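You operate a simulated robot arm through the tools that you are given. There is no shell and no other tool.

Carry out the task below with a simulated robot arm. There is one attempt and no reset: what you move stays moved.

JOB
Unload the press: lever up, dial to 2, tray out, cord slack, follower off.
Fine: raise the orange lever first; slacken the cord before the follower comes off; lay the follower on the work patch beside the press; the tray stays out with the mould and cheese on it; leave the other cheeses and followers.

It is judged by the outcome, as a careful person would: the job done as asked, and still so three seconds after it is handed in. It fails if anything else is knocked over, pushed out of place, dropped, spilled or broken.

ROBOT AND FRAMES
A 6-joint arm with a two-finger gripper, fixed in place. Base frame: the origin is at the foot of the arm, x ahead of it, y to its left, z up. Units: m, degrees, N and s.
Its first joint turns from -166.0 to 166.0 degrees. Payload 2.45 kg.
The TCP is the grasp point between the finger pads, 0.02 m short of the fingertips. In the tool frame z runs along the fingers and y along their closing line. The gripper opens to 0.14 m. The gripper's body begins 0.168 m behind the TCP.
Orientation is that of the tool frame in the base frame, as a unit quaternion [w, x, y, z]. With the fingers straight down and closing along the base's y, the tool's x points along the base's -x, its y along +y and its z along -z.

CONTROLS
- The arm moves only by the tool jog_arm. Its argument "increments" is a list of rows, each an object of numbers (a shift or turn left out is 0, a gripper value left out holds the last): "tx", "ty", "tz": the shift along the tool's x, y, z in m; "wx", "wy", "wz": the turn, a rotation vector about the tool's x, y, z in degrees; "fingers": the gripper command, from -1 (shut) to 1 (fully open), values between in proportion. In form: [{"tx": .., "ty": .., "tz": .., "wx": .., "wy": .., "wz": .., "fingers": ..}, ...]. A call has 1 to 20 rows; each row shifts and turns the commanded pose from where the row before left it, along the tool's axes as they then stand. Rows are played at 5 a second. More than 0.05 m and 8.6 degrees between two rows, or a gripper value outside its range, and nothing of the call is played. A pose out of reach is approached as far as the arm can. The call stops where the force on the tool passes 90 N (or 10 N more than at its start, if that is more) or the arm is blocked; 0.2 s more then pass. The fingers move at their own pace (about 0.045 m/s each) and stop on an object; they squeeze with about 29 N. The grip force told is the motor's: it shows also when the fingers shut on nothing. Time passes only in rows, and 0.2 s behind the last, so rows that do not move let the fingers close. It gives the time, the measured TCP pose, the force on the tool (base axes), the opening and the grip force at its end, in the units of the frame above (readings bear some noise), with the torque about the TCP (base axes, N m) and any sound that the robot's microphone picked up, and new pictures: "pictures" is both (left out), scene, wrist or none.
- Cameras (640 x 400 px; columns grow to the right, rows downward): "scene" is fixed at [0.0615, 0.502, 1.6367]; the picture's right is [-0.18, -0.98, 0.00], its down [-0.51, 0.09, -0.86] and it looks along [0.84, -0.15, -0.52] (base axes); focal length 348 px, centre (320, 200). "wrist" rides on the gripper at [0.078, 0.011, -0.209] in the tool frame; the picture's right is [-0.14, 0.99, 0.00], its down [-0.92, -0.13, -0.37] and it looks along [-0.37, -0.05, 0.93] (tool axes); focal length 280 px, centre (320, 200). There is no depth. A picture from a camera that has moved, and an enlarged one, comes with that camera's place and axes in the base frame and with its lens. The place of the scene camera against the robot may be out by one fixed shift of up to 0.018 m in any direction.
- zoom(camera, box): a new picture of the part [left, top, right, bottom] of that camera's present view, enlarged. It takes no simulated time.
- close_job(): hands the job in; it is judged then, once.

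Places have to be worked out from the pictures, the camera data and where the tool is seen. Open the gripper and draw the arm clear of the work before you hand the job in, unless the task says otherwise.

The tools are called after "Call:" as a command line: name --argument value ..., lists and objects as JSON in quotes. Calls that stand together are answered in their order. jog_arm: Moves the arm, as the interface text tells. Its arguments: {"type":"object","properties":{"increments":{"type":"array","items":{"type":"object","properties":{"tx":{"type":"number"},"ty":{"type":"number"},"tz":{"type":"number"},"wx":{"type":"number"},"wy":{"type":"number"},"wz":{"type":"number"},"fingers":{"type":"number"}}}},"pictures":{"type":"string","enum":["both","scene","wrist","none"]}},"required":["increments"]} The other tools are called the same way: zoom (camera, box) takes an enlarged picture of a part of a camera's view; close_job () hands the job in.

At the start:

```text
clock: 0.0
tcp_pos: [0.5622, 0.0548, 1.4372]
tool_rot: [0.001, 0.0, 1.0, -0.001]
ft_force: [-1.0, -0.8, -0.3]
ft_torque: [0.05, -0.04, 0.03]
finger_gap: 0.1399
finger_force: 0.1
```

scene: 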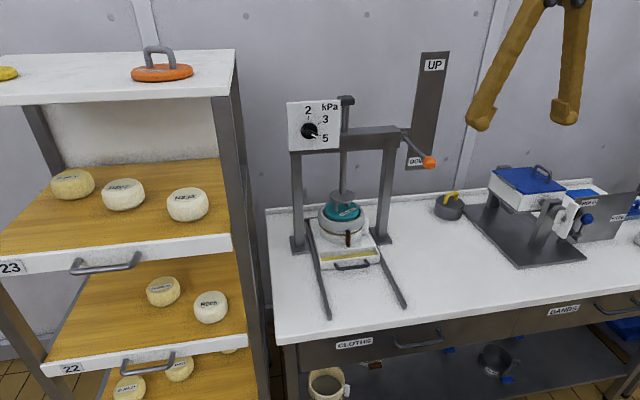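
wrist: 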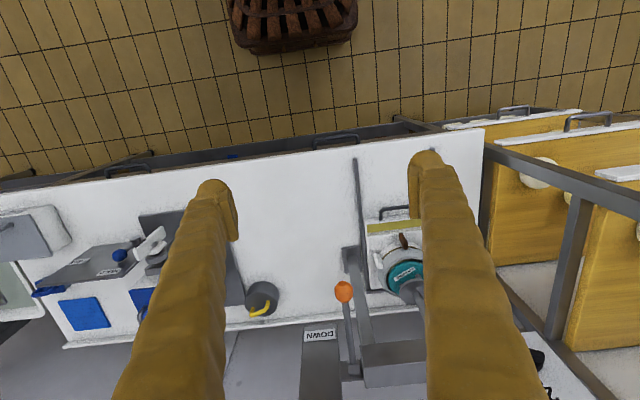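

I start by looking closely at the press from both cameras before any motion.

Call:
zoom --camera "scene" --box '[260, 80, 460, 205]'

Call:
zoom --camera "scene" --box '[260, 170, 460, 295]'

Call:
zoom --camera "wrist" --box '[220, 150, 480, 312]'

```text
3.20 times, centred on (360, 142) of scene
camera zoom: at [0.0615, 0.502, 1.6367], right [-0.18, -0.98, 0.0], down [-0.51, 0.09, -0.86], along [0.84, -0.15, -0.52], focal length 1113 px, centre (192, 384)
```

zoom: 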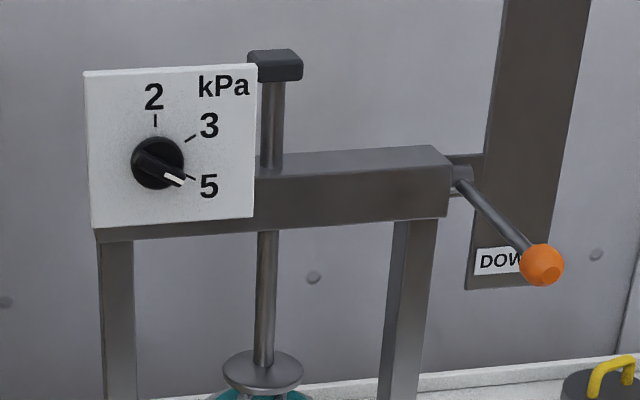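

```text
3.20 times, centred on (360, 232) of scene
camera zoom: at [0.0615, 0.502, 1.6367], right [-0.18, -0.98, 0.0], down [-0.51, 0.09, -0.86], along [0.84, -0.15, -0.52], focal length 1113 px, centre (192, 96)
```

zoom: 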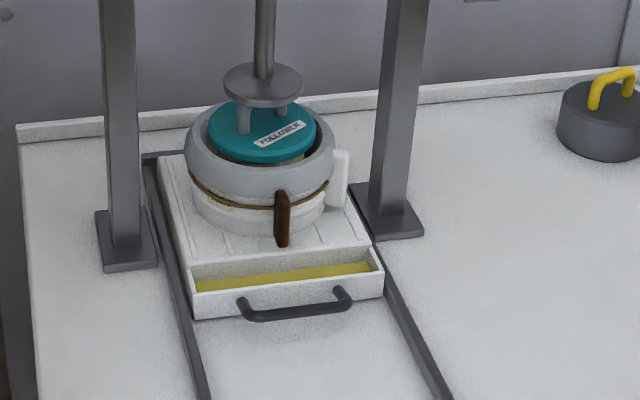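

```text
2.46 times, centred on (350, 231) of wrist
camera zoom: at [0.4846, 0.0686, 1.6456], right [0.14, 0.99, 0.0], down [0.92, -0.13, 0.37], along [0.37, -0.05, -0.93], focal length 690 px, centre (246, 124)
```

zoom: 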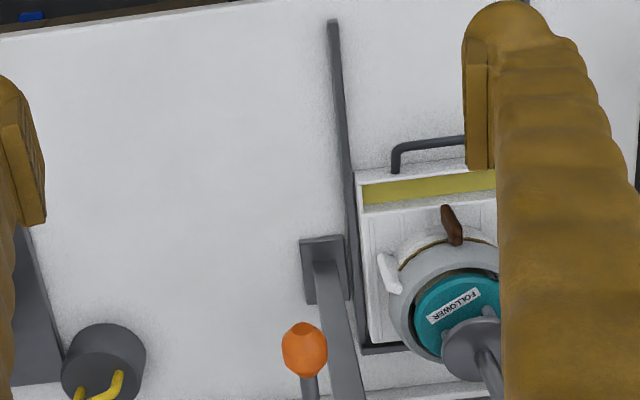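

The first triangulation puts the lever ball near (0.81, 0.065, 1.26) and the follower near (0.98, 0.235, 1.015). I want closer views of the surroundings to find the "work patch".

Call:
zoom --camera "scene" --box '[260, 190, 640, 400]'

Call:
zoom --camera "scene" --box '[310, 180, 380, 275]'

Call:
zoom --camera "wrist" --box '[0, 100, 640, 400]'

```text
1.68 times, centred on (450, 295) of scene
camera zoom: at [0.0615, 0.502, 1.6367], right [-0.18, -0.98, 0.0], down [-0.51, 0.09, -0.86], along [0.84, -0.15, -0.52], focal length 586 px, centre (101, 40)
```

zoom: 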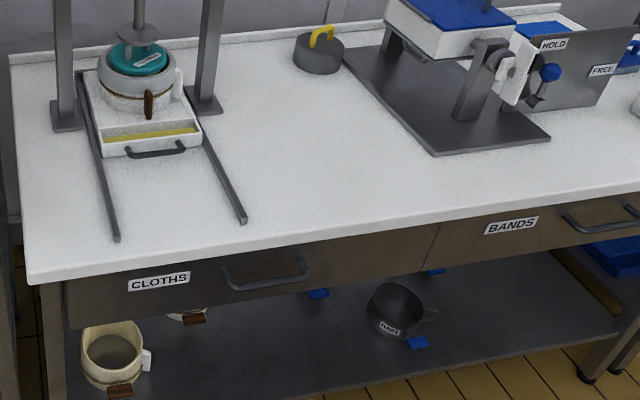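

```text
4.21 times, centred on (345, 228) of scene
camera zoom: at [0.0615, 0.502, 1.6367], right [-0.18, -0.98, 0.0], down [-0.51, 0.09, -0.86], along [0.84, -0.15, -0.52], focal length 1464 px, centre (215, 84)
```

zoom: 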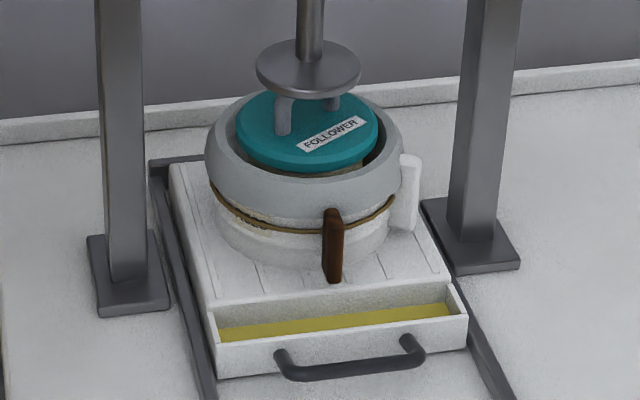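

```text
1.00 times, centred on (320, 250) of wrist (not enlarged: the box is as wide or as high as the picture)
camera zoom: at [0.4846, 0.0686, 1.6456], right [0.14, 0.99, 0.0], down [0.92, -0.13, 0.37], along [0.37, -0.05, -0.93], focal length 280 px, centre (320, 150)
```

zoom: 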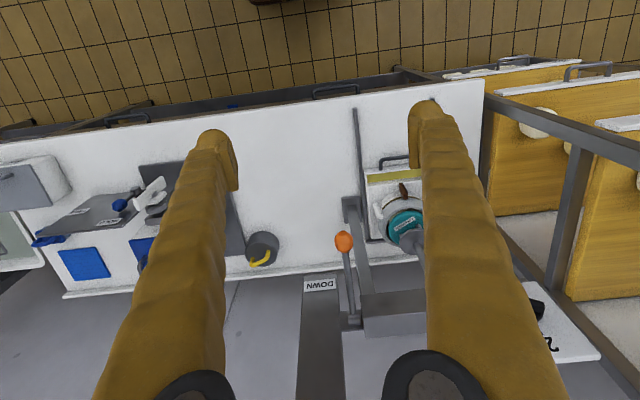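

The bench between the press and the grey weight looks like the free work area. I look at the spare moulds on the lower shelf for a hint of how their cord and toggle look when slack.

Call:
zoom --camera "scene" --box '[290, 340, 400, 400]'

Call:
zoom --camera "scene" --box '[400, 330, 540, 400]'

Call:
zoom --camera "scene" --box '[325, 205, 375, 245]'

Call:
zoom --camera "scene" --box '[0, 40, 240, 230]'

```text
5.82 times, centred on (345, 370) of scene
camera zoom: at [0.0615, 0.502, 1.6367], right [-0.18, -0.98, 0.0], down [-0.51, 0.09, -0.86], along [0.84, -0.15, -0.52], focal length 2024 px, centre (174, -789)
```

zoom: 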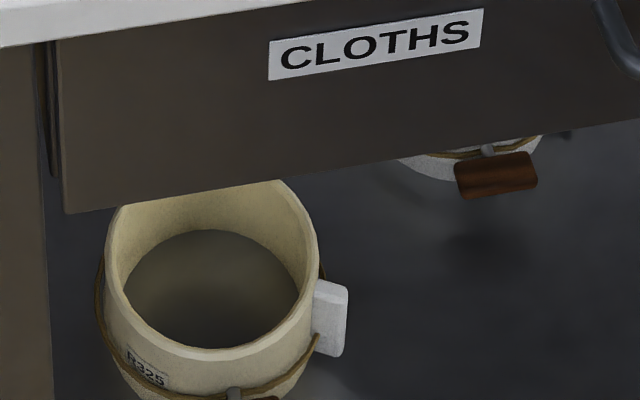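

```text
4.57 times, centred on (470, 365) of scene
camera zoom: at [0.0615, 0.502, 1.6367], right [-0.18, -0.98, 0.0], down [-0.51, 0.09, -0.86], along [0.84, -0.15, -0.52], focal length 1590 px, centre (-366, -554)
```

zoom: 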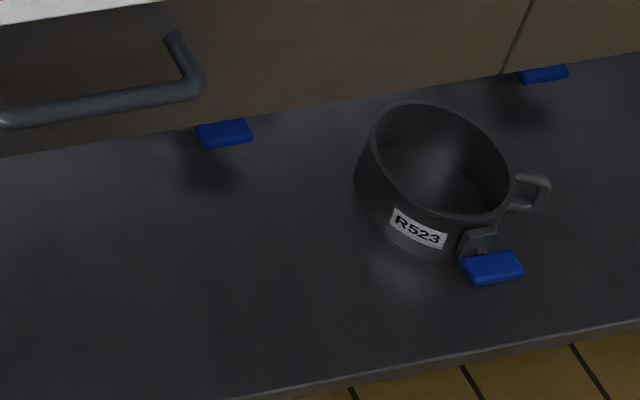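

```text
10.00 times, centred on (350, 225) of scene
camera zoom: at [0.0615, 0.502, 1.6367], right [-0.18, -0.98, 0.0], down [-0.51, 0.09, -0.86], along [0.84, -0.15, -0.52], focal length 3478 px, centre (20, -50)
```

zoom: 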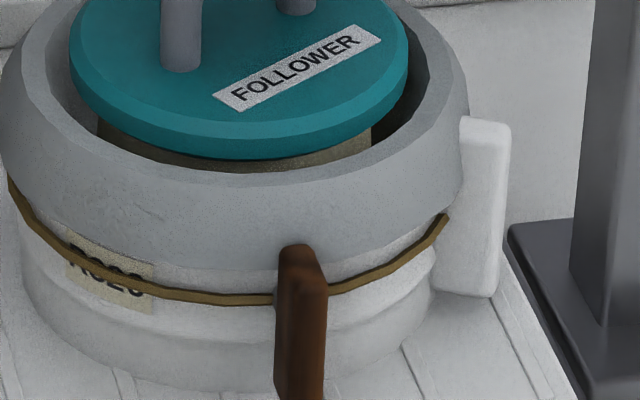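

```text
2.11 times, centred on (120, 135) of scene
camera zoom: at [0.0615, 0.502, 1.6367], right [-0.18, -0.98, 0.0], down [-0.51, 0.09, -0.86], along [0.84, -0.15, -0.52], focal length 732 px, centre (741, 337)
```

zoom: 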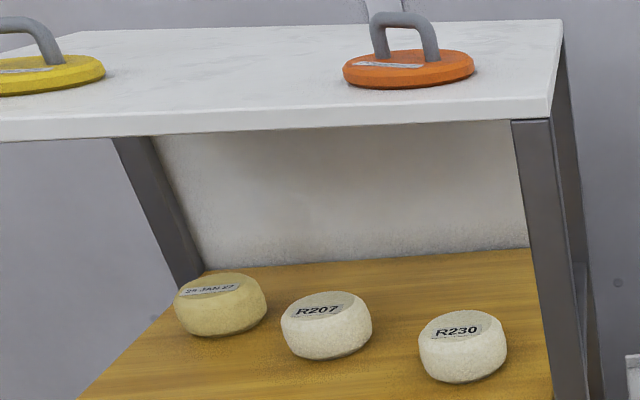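

The stored moulds show slack means the toggle paddle lies horizontal, while taut means it is vertical as on the press. I pitch the tool forward in place, away from everything, to get a frontal wrist view of the press.

Call:
jog_arm --increments '[{"wy": -7.5}, {"wy": -7.5}, {"wy": -7.5}, {"wy": -7.5}, {"wy": -7.5}, {"wy": -7.5}]' --pictures "both"

```text
clock: 1.4
tcp_pos: [0.5636, 0.0559, 1.4358]
tool_rot: [0.383, 0.0, 0.924, 0.001]
ft_force: [0.0, 0.3, 0.4]
ft_torque: [-0.03, -0.04, 0.0]
finger_gap: 0.14
finger_force: 0.1
camera wrist: at [0.3597, 0.0689, 1.5283], right [0.1, 0.99, 0.1], down [0.39, -0.13, 0.91], along [0.92, -0.05, -0.4], focal length 280 px, centre (320, 200)
```

scene: 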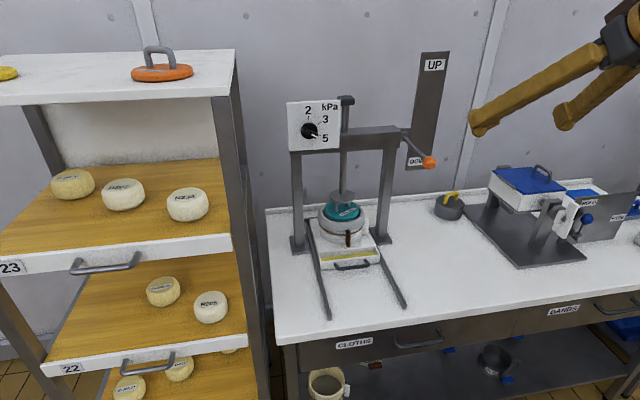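
wrist: 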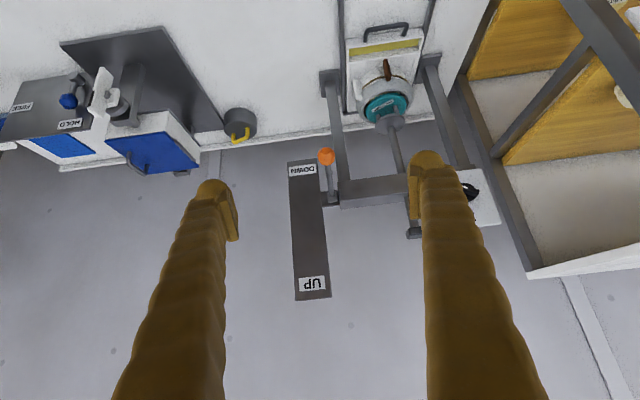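

The wrist view is upside down but shows the whole press. I zoom on the lever, and on the mould and tray.

Call:
zoom --camera "wrist" --box '[260, 130, 420, 230]'

Call:
zoom --camera "wrist" --box '[320, 10, 480, 110]'

Call:
zoom --camera "scene" --box '[380, 110, 460, 180]'

```text
4.00 times, centred on (340, 180) of wrist
camera zoom: at [0.3597, 0.0689, 1.5283], right [0.1, 0.99, 0.1], down [0.39, -0.13, 0.91], along [0.92, -0.05, -0.4], focal length 1122 px, centre (240, 280)
```

zoom: 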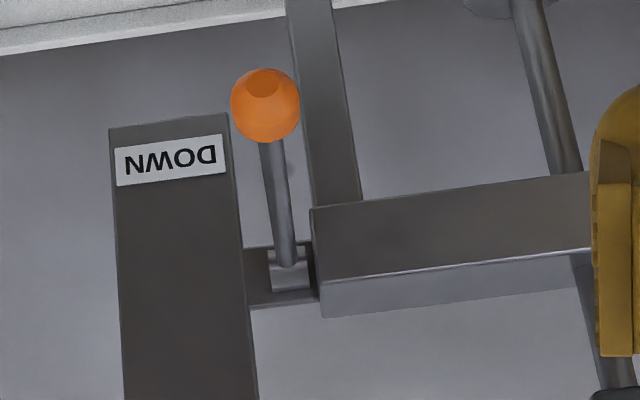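

```text
4.00 times, centred on (400, 60) of wrist
camera zoom: at [0.3597, 0.0689, 1.5283], right [0.1, 0.99, 0.1], down [0.39, -0.13, 0.91], along [0.92, -0.05, -0.4], focal length 1122 px, centre (0, 760)
```

zoom: 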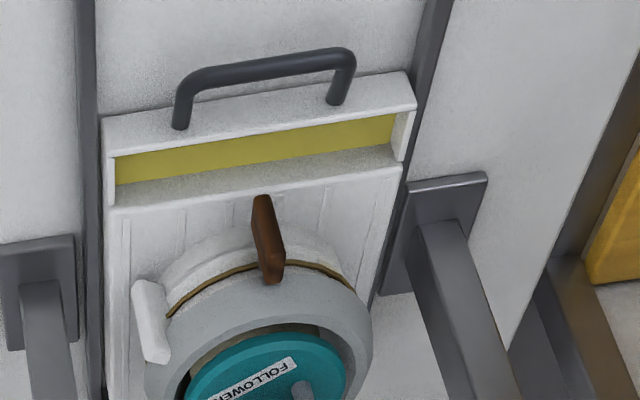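

```text
5.71 times, centred on (420, 145) of scene
camera zoom: at [0.0615, 0.502, 1.6367], right [-0.18, -0.98, 0.0], down [-0.51, 0.09, -0.86], along [0.84, -0.15, -0.52], focal length 1987 px, centre (-251, 514)
```

zoom: 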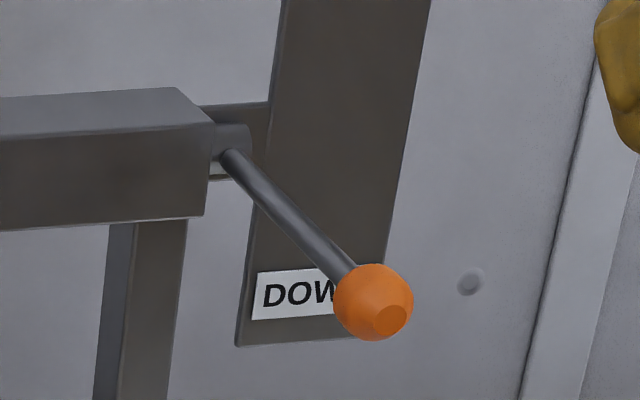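

From the two wrist views I put the ball (about 4 cm across) near (0.838, 0.064, 1.227) and the lever pivot near (1.02, 0.06, 1.24). I approach along the tool axis and stop about 8 cm short, with the gripper part-closed to 9 cm.

Call:
jog_arm --increments '[{"tx": -0.0077, "ty": 0.0013, "tz": 0.043, "fingers": 0.286}, {"tx": -0.0077, "ty": 0.0013, "tz": 0.043}, {"tx": -0.0077, "ty": 0.0013, "tz": 0.043}, {"tx": -0.0077, "ty": 0.0013, "tz": 0.043}, {"tx": -0.0077, "ty": 0.0013, "tz": 0.043}, {"tx": -0.0077, "ty": 0.0013, "tz": 0.043}]' --pictures "both"

```text
clock: 2.8
tcp_pos: [0.7796, 0.0661, 1.2873]
tool_rot: [0.384, 0.0, 0.923, 0.001]
ft_force: [-1.1, 0.2, 1.1]
ft_torque: [0.04, 0.02, 0.01]
finger_gap: 0.0903
finger_force: 0.1
camera wrist: at [0.5764, 0.0791, 1.3801], right [0.1, 0.99, 0.1], down [0.39, -0.13, 0.91], along [0.92, -0.05, -0.4], focal length 280 px, centre (320, 200)
```

scene: 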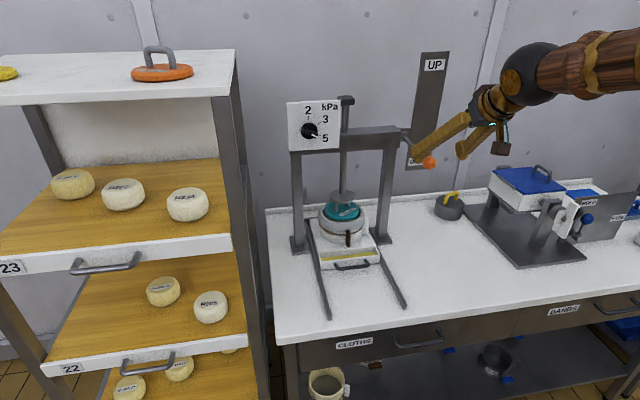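
wrist: 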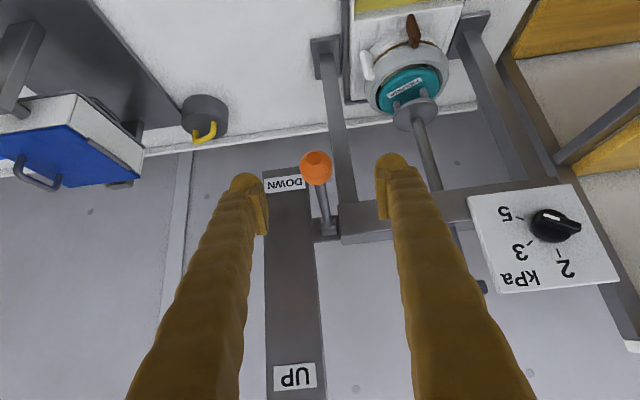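

The third view refines the ball to (0.836, 0.064, 1.230), which is 8 cm straight along the tool axis and centred between the fingers. I advance and close on it.

Call:
jog_arm --increments '[{"ty": -0.001, "tz": 0.027}, {"ty": -0.001, "tz": 0.027}, {"tz": 0.026}, {"fingers": -1}, {}, {}, {}, {}]' --pictures "both"

```text
clock: 4.6
tcp_pos: [0.8366, 0.0634, 1.2314]
tool_rot: [0.383, 0.0, 0.924, 0.001]
ft_force: [1.9, 0.8, -1.2]
ft_torque: [0.01, 0.01, 0.05]
finger_gap: 0.0281
finger_force: 34.3
camera wrist: at [0.633, 0.0754, 1.3237], right [0.1, 0.99, 0.1], down [0.39, -0.13, 0.91], along [0.92, -0.05, -0.4], focal length 280 px, centre (320, 200)
```

scene: 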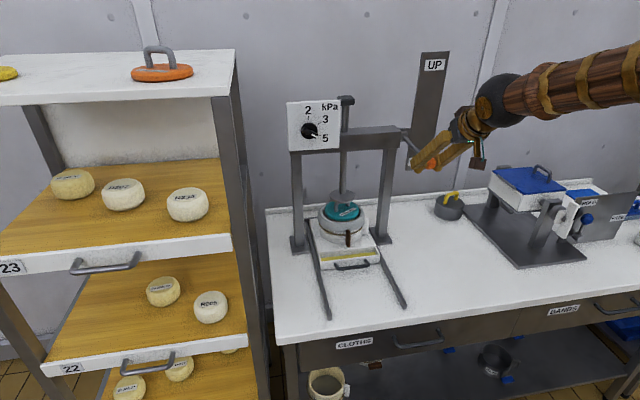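
wrist: 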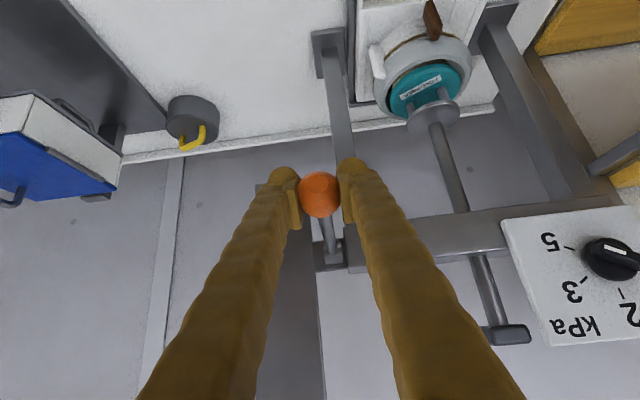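

The ball is gripped (gap 2.8 cm, 34 N). I take the pivot as (1.02, 0.06, 1.241) with a radius of about 0.184 m, so I raise the ball along that arc and check the forces partway.

Call:
jog_arm --increments '[{"tx": -0.0136, "tz": -0.0136}, {"tx": -0.015, "tz": -0.0121}, {"tx": -0.0162, "tz": -0.0105}, {"tx": -0.0172, "tz": -0.0088}]' --pictures "both"

```text
clock: 5.6
tcp_pos: [0.8461, 0.0627, 1.3081]
tool_rot: [0.384, 0.001, 0.923, -0.001]
ft_force: [25.1, 17.5, -3.6]
ft_torque: [0.04, 1.03, -0.08]
finger_gap: 0.0285
finger_force: 44.8
camera wrist: at [0.643, 0.0752, 1.3989], right [0.1, 0.99, 0.1], down [0.39, -0.13, 0.91], along [0.92, -0.05, -0.4], focal length 280 px, centre (320, 200)
```

scene: 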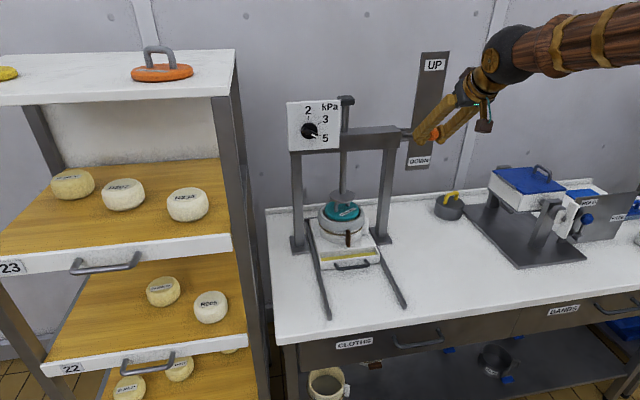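
wrist: 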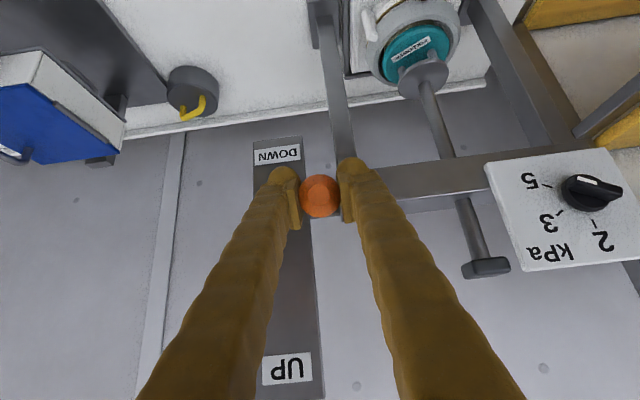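

The lever is coming up (ball near z 1.31). There is a side pull of 25 N in +x and 17 N in +y, so I nudge 5 mm in +x and 3 mm in +y and carry on along the arc.

Call:
jog_arm --increments '[{"tx": -0.0215, "ty": 0.003, "tz": -0.0034}, {"tx": -0.0186, "tz": -0.005}, {"tx": -0.019, "tz": -0.003}]' --pictures "both"

```text
clock: 6.4
tcp_pos: [0.8806, 0.0637, 1.3562]
tool_rot: [0.383, 0.001, 0.924, -0.001]
ft_force: [9.0, -25.2, 9.5]
ft_torque: [0.08, 1.5, 0.16]
finger_gap: 0.0282
finger_force: 45.3
camera wrist: at [0.6782, 0.0757, 1.4489], right [0.1, 0.99, 0.1], down [0.39, -0.13, 0.91], along [0.92, -0.05, -0.4], focal length 280 px, centre (320, 200)
```

scene: 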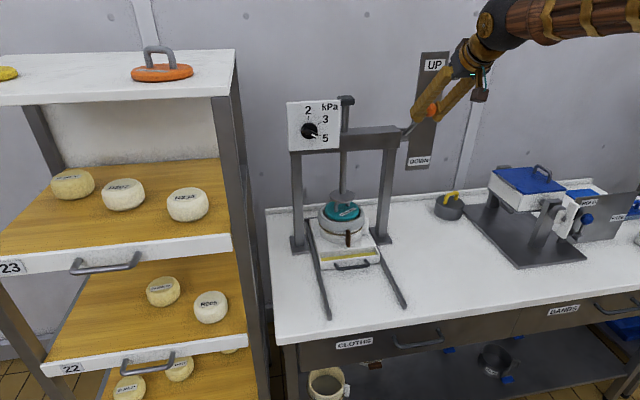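
wrist: 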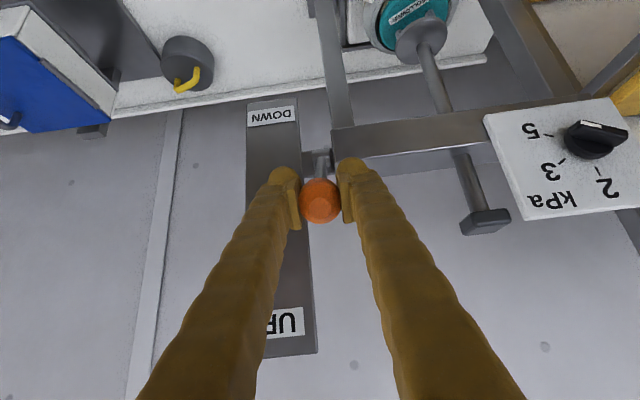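

The ball is at about 40° up and the y force is just stiffness from my 3 mm nudge, so I take half of it back. Then I continue the arc upward.

Call:
jog_arm --increments '[{"tx": -0.0192, "ty": -0.0017, "tz": -0.001}, {"tx": -0.0192, "tz": 0.001}, {"tx": -0.019, "tz": 0.003}]' --pictures "both"

```text
clock: 7.2
tcp_pos: [0.9222, 0.0636, 1.3936]
tool_rot: [0.382, 0.001, 0.924, 0.001]
ft_force: [3.5, -1.9, -9.0]
ft_torque: [0.0, 1.45, -0.01]
finger_gap: 0.0279
finger_force: 44.9
camera wrist: at [0.7197, 0.0753, 1.4865], right [0.1, 0.99, 0.1], down [0.39, -0.13, 0.91], along [0.91, -0.05, -0.4], focal length 280 px, centre (320, 200)
```

scene: 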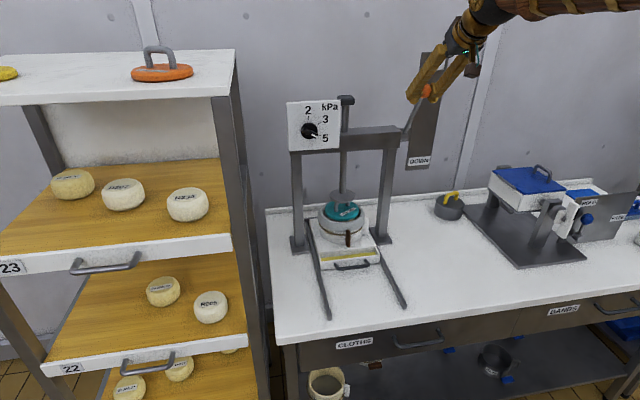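
wrist: 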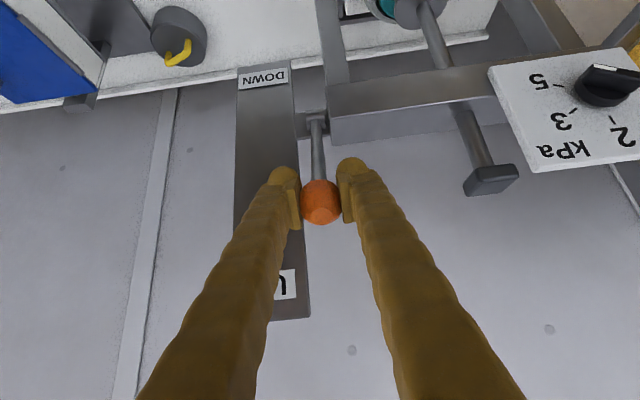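

The lever is at about 57° and moves freely, with no end stop yet. I continue in smaller bites, watching the force.

Call:
jog_arm --increments '[{"tx": -0.0186, "tz": 0.005}, {"tx": -0.018, "tz": 0.0069}]' --pictures "both"

```text
clock: 7.8
tcp_pos: [0.9569, 0.0628, 1.4118]
tool_rot: [0.383, 0.0, 0.924, 0.001]
ft_force: [1.1, 2.5, -9.8]
ft_torque: [-0.02, 1.24, 0.02]
finger_gap: 0.0282
finger_force: 45.0
camera wrist: at [0.7538, 0.0754, 1.5048], right [0.1, 0.99, 0.1], down [0.39, -0.13, 0.91], along [0.92, -0.05, -0.4], focal length 280 px, centre (320, 200)
```

scene: 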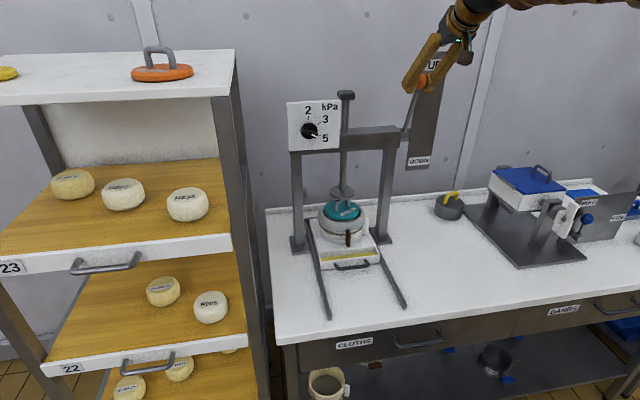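
wrist: 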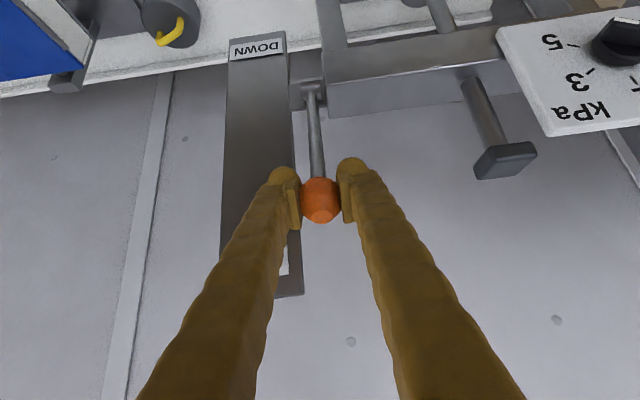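

The ram is now rising with the lever at about 70°. I continue toward the upper stop.

Call:
jog_arm --increments '[{"tx": -0.0172, "tz": 0.0088}, {"tx": -0.0162, "tz": 0.0105}]' --pictures "both"

```text
clock: 8.4
tcp_pos: [0.992, 0.064, 1.4224]
tool_rot: [0.383, 0.001, 0.924, 0.0]
ft_force: [-38.1, -7.1, -3.8]
ft_torque: [0.01, 0.02, 0.03]
finger_gap: 0.0284
finger_force: 45.4
camera wrist: at [0.7902, 0.0755, 1.5154], right [0.1, 0.99, 0.1], down [0.39, -0.13, 0.91], along [0.92, -0.05, -0.4], focal length 280 px, centre (320, 200)
```

scene: 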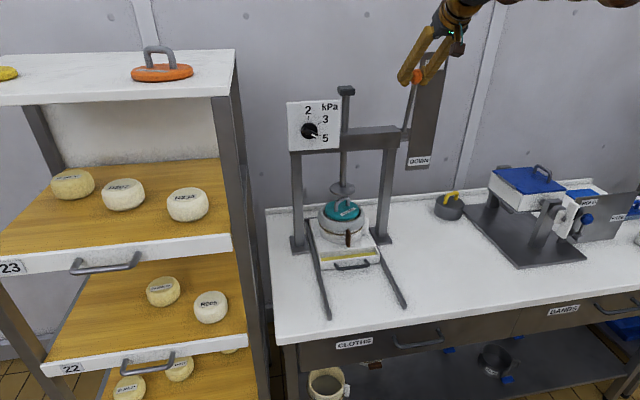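
wrist: 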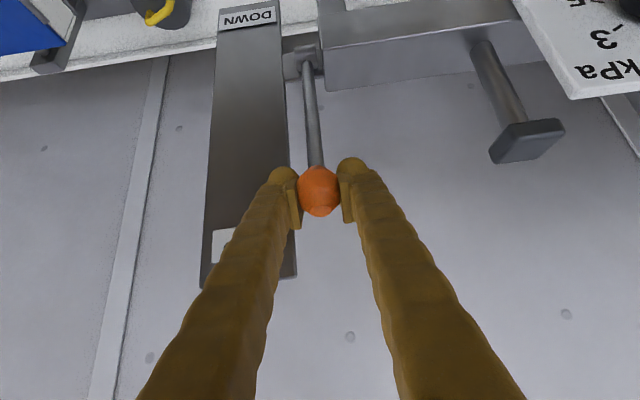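

The −38 N in x shows the lever has met its upper stop at about 81°, and the ram is lifted well off the follower. I open just enough to release the ball and back straight out along the tool axis.

Call:
jog_arm --increments '[{"tx": 0.001, "tz": -0.001, "fingers": -0.2}, {}, {"tz": -0.02}, {"tz": -0.04}, {"tz": -0.04}, {"tz": -0.04}, {"tz": -0.04}]' --pictures "both"

```text
clock: 10.0
tcp_pos: [0.8665, 0.0626, 1.55]
tool_rot: [0.382, 0.0, 0.924, 0.0]
ft_force: [0.2, 0.1, 0.1]
ft_torque: [-0.03, 0.02, -0.02]
finger_gap: 0.0559
finger_force: 0.0
camera wrist: at [0.6637, 0.0754, 1.6432], right [0.1, 0.99, 0.1], down [0.39, -0.13, 0.91], along [0.92, -0.05, -0.4], focal length 280 px, centre (320, 200)
```

scene: 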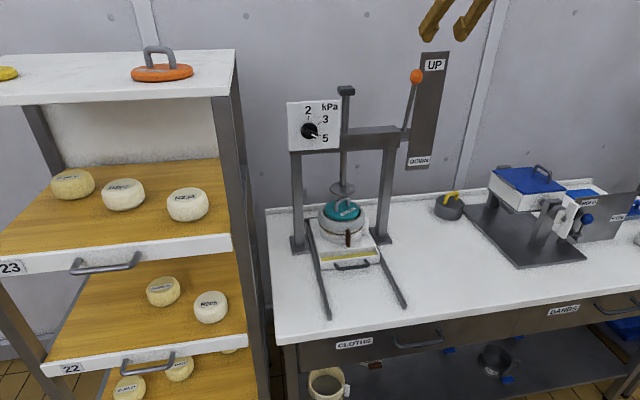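
wrist: 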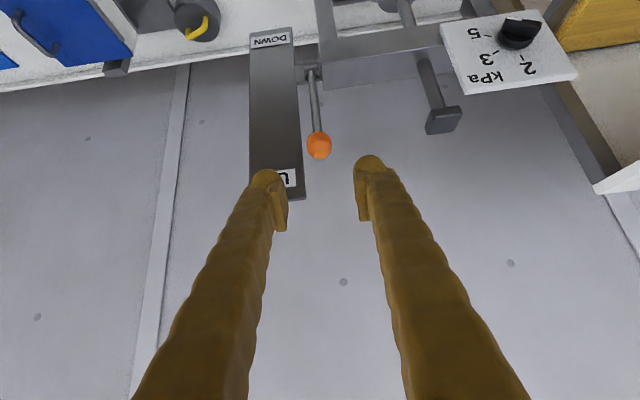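

The lever stays up at the UP mark with the ram raised. From several views the dial knob is near (0.969, 0.364, 1.296), facing −x, so I level the tool to point along +x and retract.

Call:
jog_arm --increments '[{"wy": -7.5, "tz": -0.03}, {"wy": -7.5, "tz": -0.03}, {"wy": -7.5, "tz": -0.03}, {"wy": -7.5, "tz": -0.02}, {"wy": -7.5, "tz": -0.02}, {"wy": -7.5}, {}]' --pictures "none"

```text
clock: 11.6
tcp_pos: [0.7565, 0.0564, 1.6164]
tool_rot: [0.68, 0.007, 0.733, -0.007]
ft_force: [0.0, 0.0, -0.4]
ft_torque: [0.0, 0.03, 0.01]
finger_gap: 0.0561
finger_force: 0.1
out of reach, approached as far as the arm can: row 6
```

The last few degrees were out of reach at this height. I move left and down toward the dial's height, still well back from the press, and check again.

Call:
jog_arm --increments '[{"tx": 0.035, "ty": 0.033, "tz": -0.01}, {"tx": 0.035, "ty": 0.033, "tz": -0.01}, {"tx": 0.035, "ty": 0.033, "tz": -0.01}, {"tx": 0.035, "ty": 0.033}, {"tx": 0.035, "ty": 0.033}, {"tx": 0.035, "ty": 0.033}, {"tx": 0.035, "ty": 0.033}, {"tx": 0.035, "ty": 0.033}, {"tx": 0.03, "ty": 0.033}, {}]' --pictures "both"

```text
clock: 13.8
tcp_pos: [0.7106, 0.3535, 1.3065]
tool_rot: [0.679, 0.008, 0.734, -0.007]
ft_force: [0.1, -0.1, 0.3]
ft_torque: [-0.02, 0.01, -0.02]
finger_gap: 0.0561
finger_force: 0.1
camera wrist: at [0.4968, 0.3709, 1.2447], right [0.03, 0.99, 0.14], down [-0.3, -0.12, 0.95], along [0.95, -0.07, 0.29], focal length 280 px, centre (320, 200)
```

scene: 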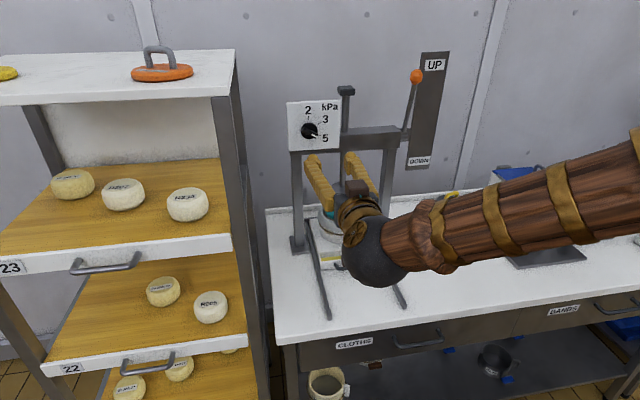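
wrist: 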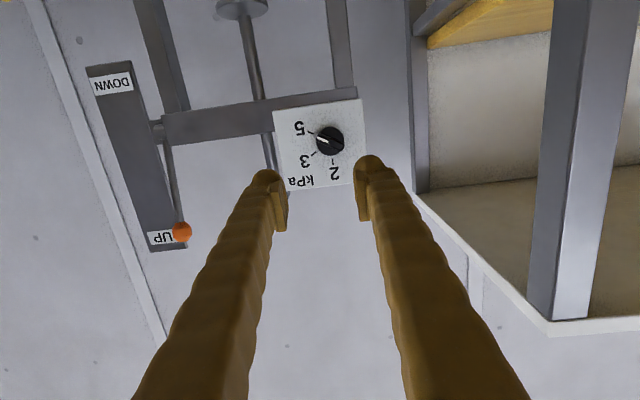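

The dial is in full view now. I zoom in to measure the knob centre, bar angle and plate orientation.

Call:
zoom --camera "wrist" --box '[260, 80, 390, 200]'

Call:
zoom --camera "scene" --box '[275, 85, 365, 160]'

```text
3.33 times, centred on (325, 140) of wrist
camera zoom: at [0.4968, 0.3709, 1.2447], right [0.03, 0.99, 0.14], down [-0.3, -0.12, 0.95], along [0.95, -0.07, 0.29], focal length 935 px, centre (303, 400)
```

zoom: 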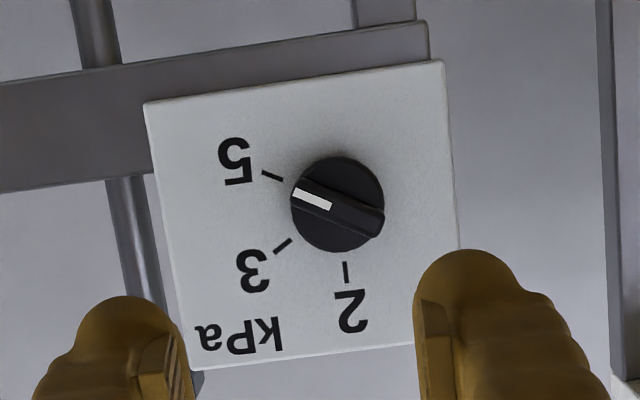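

```text
5.33 times, centred on (320, 122) of scene
camera zoom: at [0.0615, 0.502, 1.6367], right [-0.18, -0.98, 0.0], down [-0.51, 0.09, -0.86], along [0.84, -0.15, -0.52], focal length 1855 px, centre (320, 613)
```

zoom: 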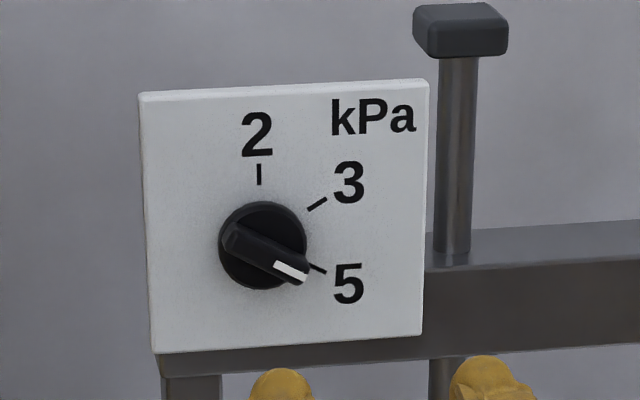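

The plate squarely faces −x. The knob face is near (0.965, 0.366, 1.293), with a bar about 11 mm wide pointing at 5 (−30°), and "2" is at +90°. I level the tool, then roll it +120° at this stand-off so the fingers straddle the bar, and afterwards roll back to turn the knob.

Call:
jog_arm --increments '[{"wy": -4.4, "wx": -1.2}, {"wz": 8}, {"wz": 8}, {"wz": 8}, {"wz": 8}, {"wz": 8}, {"wz": 8}, {"wz": 8}, {"wz": 8}, {"wz": 8}, {"wz": 8}, {"wz": 8}, {"wz": 8}, {"wz": 8}, {"wz": 8}, {"wz": 8}, {}]' --pictures "both"

```text
clock: 17.4
tcp_pos: [0.7158, 0.3429, 1.6951]
tool_rot: [0.345, 0.65, 0.451, 0.505]
ft_force: [0.1, 0.0, 0.3]
ft_torque: [-0.01, 0.0, -0.01]
finger_gap: 0.0559
finger_force: 0.1
out of reach, approached as far as the arm can: row 6, 7, 8, 9, 10, 11, 12, 13, 14, 15, 16
camera wrist: at [0.522, 0.4118, 1.7843], right [0.23, -0.48, 0.85], down [-0.46, -0.82, -0.34], along [0.86, -0.32, -0.41], focal length 280 px, centre (320, 200)
```

scene: 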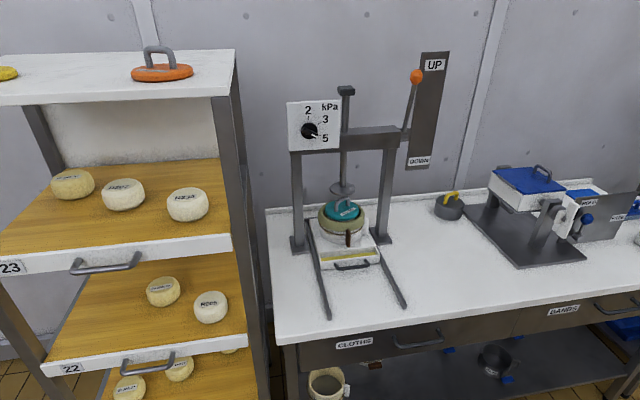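
wrist: 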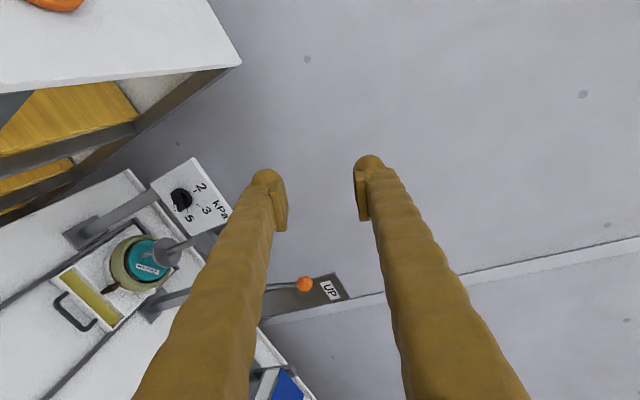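

The roll in that direction ran into the wrist's joint limits and the arm lifted itself to z = 1.70. Nothing was touched, and the press looks unchanged. I unroll back in free space, then try rolling the other way (−60°, then −120° for the turn).

Call:
jog_arm --increments '[{"wz": -8}, {"wz": -8}, {"wz": -8}, {"wz": -8}, {"wz": -8}, {"wz": -8}, {"wz": -8}, {"wz": -8}, {"wz": -8}, {"wz": -8}, {"wz": -8}, {"wz": -8}, {"wz": -8}, {"wz": -8}, {}]' --pictures "both"

```text
clock: 20.6
tcp_pos: [0.7154, 0.343, 1.6946]
tool_rot: [0.621, -0.001, 0.783, -0.004]
ft_force: [-0.1, -1.0, 0.3]
ft_torque: [0.02, -0.01, 0.02]
finger_gap: 0.0561
finger_force: 0.0
camera wrist: at [0.4939, 0.3556, 1.6661], right [0.04, 0.99, 0.13], down [-0.15, -0.12, 0.98], along [0.99, -0.05, 0.15], focal length 280 px, centre (320, 200)
```

scene: 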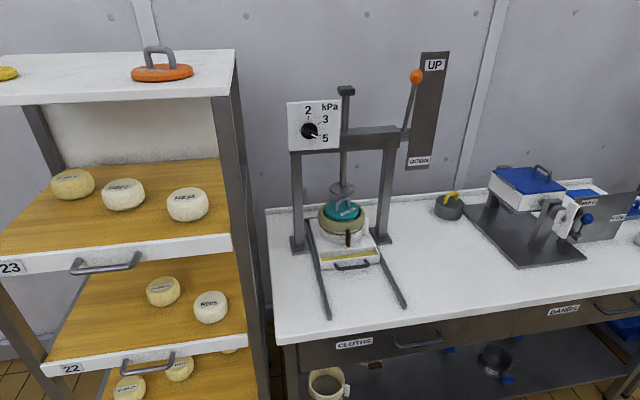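
wrist: 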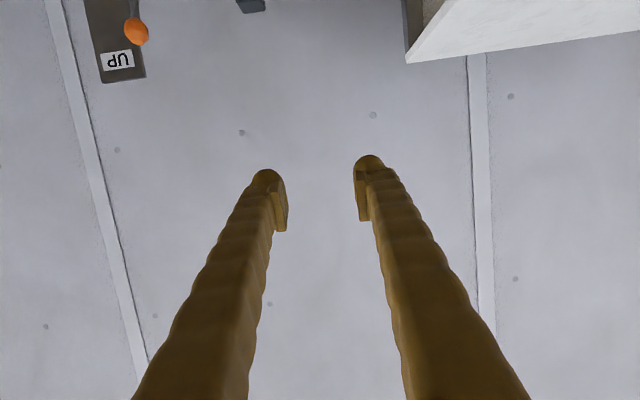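

The tool is back at neutral roll. The mould's upper wall looks tan now rather than grey, so I zoom in to check that before going on.

Call:
zoom --camera "scene" --box '[300, 175, 390, 280]'

```text
3.81 times, centred on (345, 228) of scene
camera zoom: at [0.0615, 0.502, 1.6367], right [-0.18, -0.98, 0.0], down [-0.51, 0.09, -0.86], along [0.84, -0.15, -0.52], focal length 1325 px, centre (225, 95)
```

zoom: 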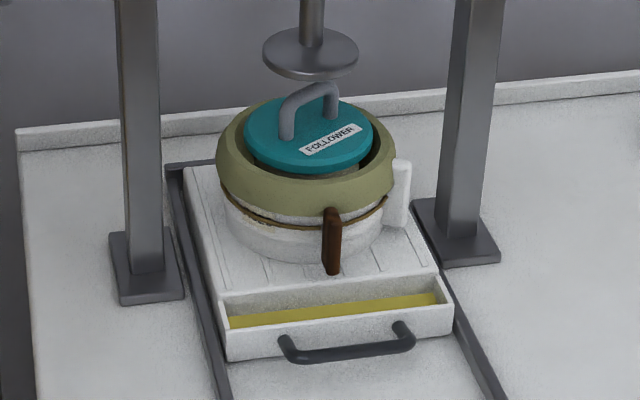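

The mould and follower are in place and only the wall's colour has changed, with the ram well clear above. I go back down in front of the dial and level the tool.

Call:
jog_arm --increments '[{"tx": 0.0475, "ty": 0.003, "tz": 0.0105}, {"tx": 0.0475, "ty": 0.003, "tz": 0.0105}, {"tx": 0.0475, "ty": 0.003, "tz": 0.0105}, {"tx": 0.0475, "ty": 0.003, "tz": 0.0105}, {"tx": 0.0475, "ty": 0.003, "tz": 0.0105}, {"tx": 0.0475, "ty": 0.003, "tz": 0.0105}, {"tx": 0.0475, "ty": 0.003, "tz": 0.0105}, {"tx": 0.0475, "ty": 0.003, "tz": 0.0105}, {"tx": 0.02, "wy": -6.5}, {"wy": -6.5}, {}]' --pictures "none"

```text
clock: 23.0
tcp_pos: [0.7058, 0.3653, 1.2858]
tool_rot: [0.707, -0.002, 0.707, -0.004]
ft_force: [0.1, -0.5, -0.1]
ft_torque: [-0.01, 0.02, -0.07]
finger_gap: 0.0559
finger_force: 0.0
```

The tool is level at (0.706, 0.365, 1.286). I try rolling the other way in small steps, −30° first.

Call:
jog_arm --increments '[{"wz": -7.5}, {"wz": -7.5}, {"wz": -7.5}, {"wz": -7.5}]' --pictures "none"

```text
clock: 24.0
tcp_pos: [0.7075, 0.3635, 1.2871]
tool_rot: [0.682, -0.185, 0.683, -0.188]
ft_force: [0.0, -0.7, -0.4]
ft_torque: [0.01, 0.01, 0.0]
finger_gap: 0.0559
finger_force: 0.1
```

That works. I continue to −60° and probe further in free space, to be sure the whole −180° sweep is reachable before gripping.

Call:
jog_arm --increments '[{"wz": -7.5}, {"wz": -7.5}, {"wz": -7.5}, {"wz": -7.5}, {"wz": -7.5}, {"wz": -7.5}]' --pictures "none"

Call:
jog_arm --increments '[{"wz": -7.5}, {"wz": -7.5}, {"wz": -7.5}, {"wz": -7.5}, {"wz": -7.5}, {"wz": -7.5}]' --pictures "none"

Call:
jog_arm --increments '[{"wz": -7.5}, {"wz": -7.5}, {"wz": -7.5}, {"wz": -7.5}, {"wz": -7.5}]' --pictures "none"

```text
clock: 25.4
tcp_pos: [0.7063, 0.363, 1.2848]
tool_rot: [0.557, -0.432, 0.56, -0.435]
ft_force: [-0.2, 0.2, 0.7]
ft_torque: [-0.02, 0.03, 0.0]
finger_gap: 0.056
finger_force: 0.0
```

```text
clock: 26.8
tcp_pos: [0.7075, 0.3633, 1.2861]
tool_rot: [-0.349, 0.614, -0.352, 0.615]
ft_force: [-0.5, 0.5, 0.2]
ft_torque: [0.0, 0.01, 0.01]
finger_gap: 0.0561
finger_force: 0.0
```

```text
clock: 28.0
tcp_pos: [0.7068, 0.3638, 1.2858]
tool_rot: [-0.133, 0.694, -0.136, 0.694]
ft_force: [0.3, 0.2, -0.5]
ft_torque: [-0.01, 0.01, 0.0]
finger_gap: 0.0559
finger_force: 0.0
```

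All fine to −157°. I finish the probe to −187° and take a picture.

Call:
jog_arm --increments '[{"wz": -7.5}, {"wz": -7.5}, {"wz": -7.5}, {"wz": -7.5}]' --pictures "both"

```text
clock: 29.0
tcp_pos: [0.7064, 0.3637, 1.2855]
tool_rot: [0.052, 0.706, 0.047, 0.705]
ft_force: [0.3, -0.2, -0.5]
ft_torque: [-0.02, 0.0, -0.03]
finger_gap: 0.0561
finger_force: 0.0
camera wrist: at [0.498, 0.3667, 1.3655], right [0.0, -1.0, 0.0], down [-0.37, 0.0, -0.93], along [0.93, 0.0, -0.37], focal length 280 px, centre (320, 200)
```

scene: 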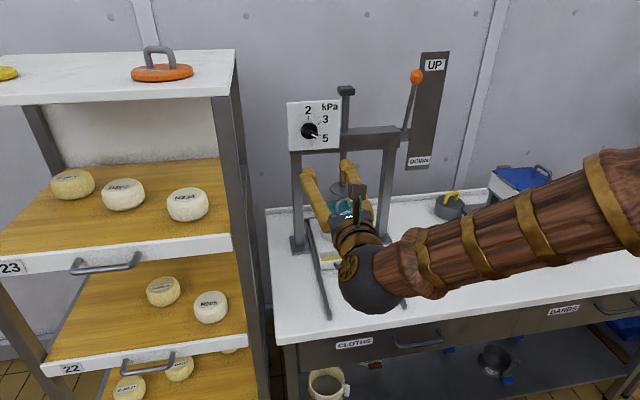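
wrist: 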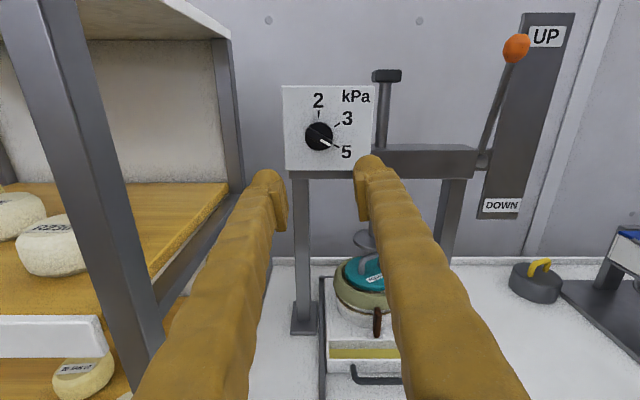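

The full sweep is reachable, and this roll gives an upright wrist view. I zoom on the dial to refine the knob centre and bar angle.

Call:
zoom --camera "wrist" --box '[275, 75, 385, 180]'

Call:
zoom --camera "wrist" --box '[280, 220, 460, 400]'

```text
3.81 times, centred on (330, 128) of wrist
camera zoom: at [0.498, 0.3667, 1.3655], right [0.0, -1.0, 0.0], down [-0.37, 0.0, -0.93], along [0.93, 0.0, -0.37], focal length 1068 px, centre (282, 476)
```

zoom: 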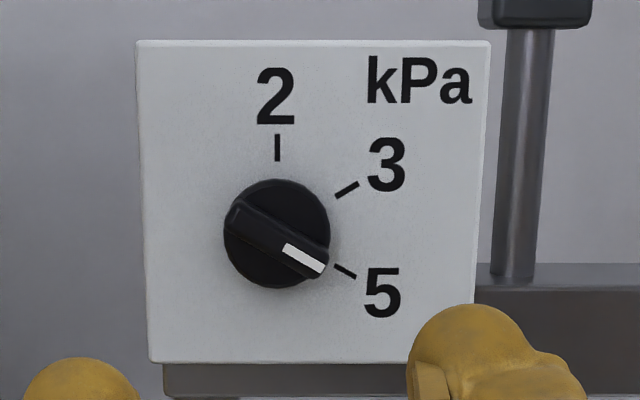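

```text
2.22 times, centred on (370, 310) of wrist
camera zoom: at [0.498, 0.3667, 1.3655], right [0.0, -1.0, 0.0], down [-0.37, 0.0, -0.93], along [0.93, 0.0, -0.37], focal length 623 px, centre (209, -44)
```

zoom: 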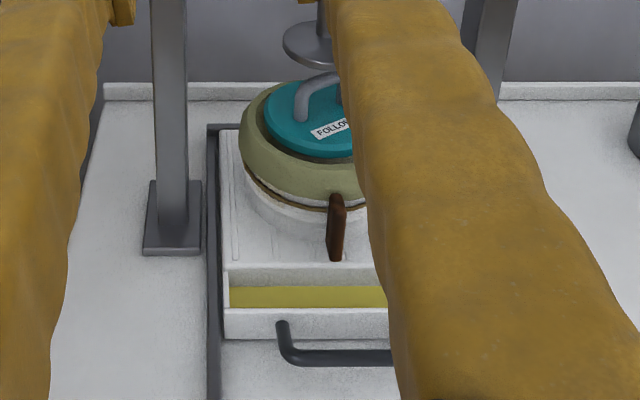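

The dial centre on the plate is about (0.973, 0.369, 1.292), with the bar standing about 2 cm proud. I roll back to −60° so the fingers straddle the bar, and align in y and z.

Call:
jog_arm --increments '[{"wz": 7.5}, {"wz": 7.5}, {"wz": 7.5}, {"wz": 7.5}, {"wz": 7.5}, {"wz": 7.5}, {"wz": 7.5}, {"wz": 7.5}, {"wz": 7.5}, {"wz": 7.5}, {"wz": 7.5}, {"wz": 7.5}, {"wz": 7.5}, {"wz": 7.5}, {"wz": 7.5}, {"wz": 7.5}, {"wz": 7.5}, {"tx": -0.0076, "ty": -0.0031}, {"tz": 0.04}, {"tz": 0.04}]' --pictures "both"

```text
clock: 33.2
tcp_pos: [0.788, 0.3671, 1.2921]
tool_rot: [0.61, -0.354, 0.612, -0.357]
ft_force: [-0.7, 0.5, 0.3]
ft_torque: [0.02, 0.02, 0.01]
finger_gap: 0.0561
finger_force: 0.0
camera wrist: at [0.5782, 0.3075, 1.2438], right [0.0, 0.61, -0.79], down [-0.36, 0.74, 0.57], along [0.93, 0.29, 0.22], focal length 280 px, centre (320, 200)
```

scene: 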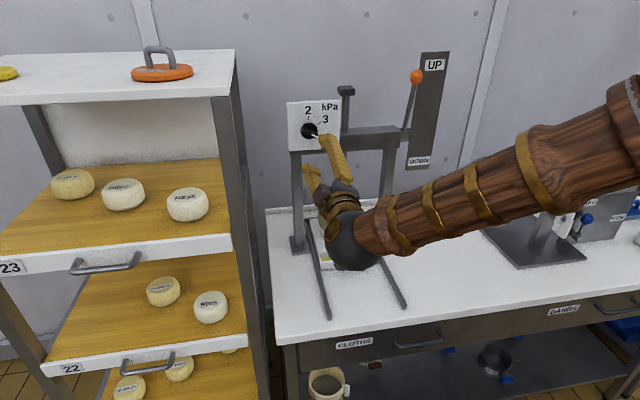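
wrist: 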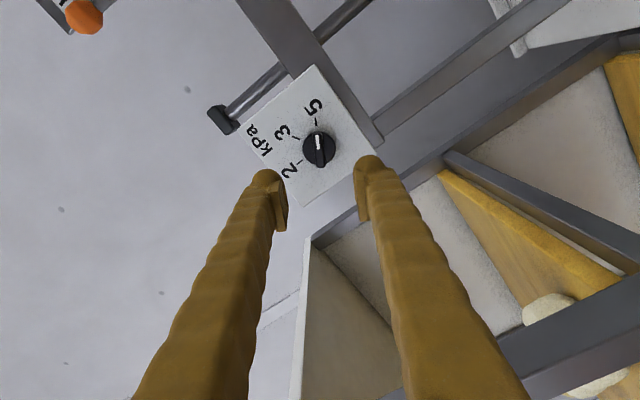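

The bar lies between the fingers. I zoom to check alignment of the bar with the finger plane.

Call:
zoom --camera "wrist" --box '[255, 90, 385, 210]'

```text
3.33 times, centred on (320, 150) of wrist
camera zoom: at [0.5782, 0.3075, 1.2438], right [0.0, 0.61, -0.79], down [-0.36, 0.74, 0.57], along [0.93, 0.29, 0.22], focal length 935 px, centre (320, 367)
```

zoom: 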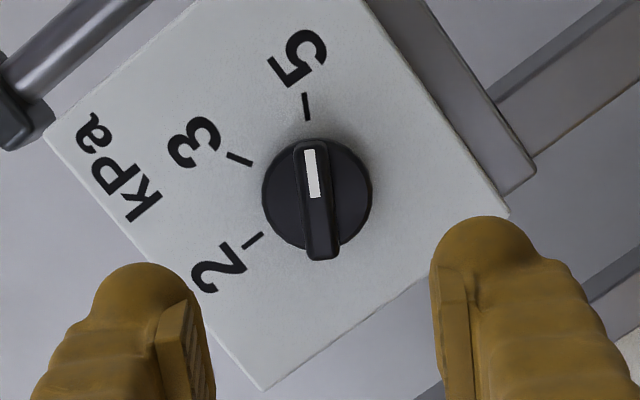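

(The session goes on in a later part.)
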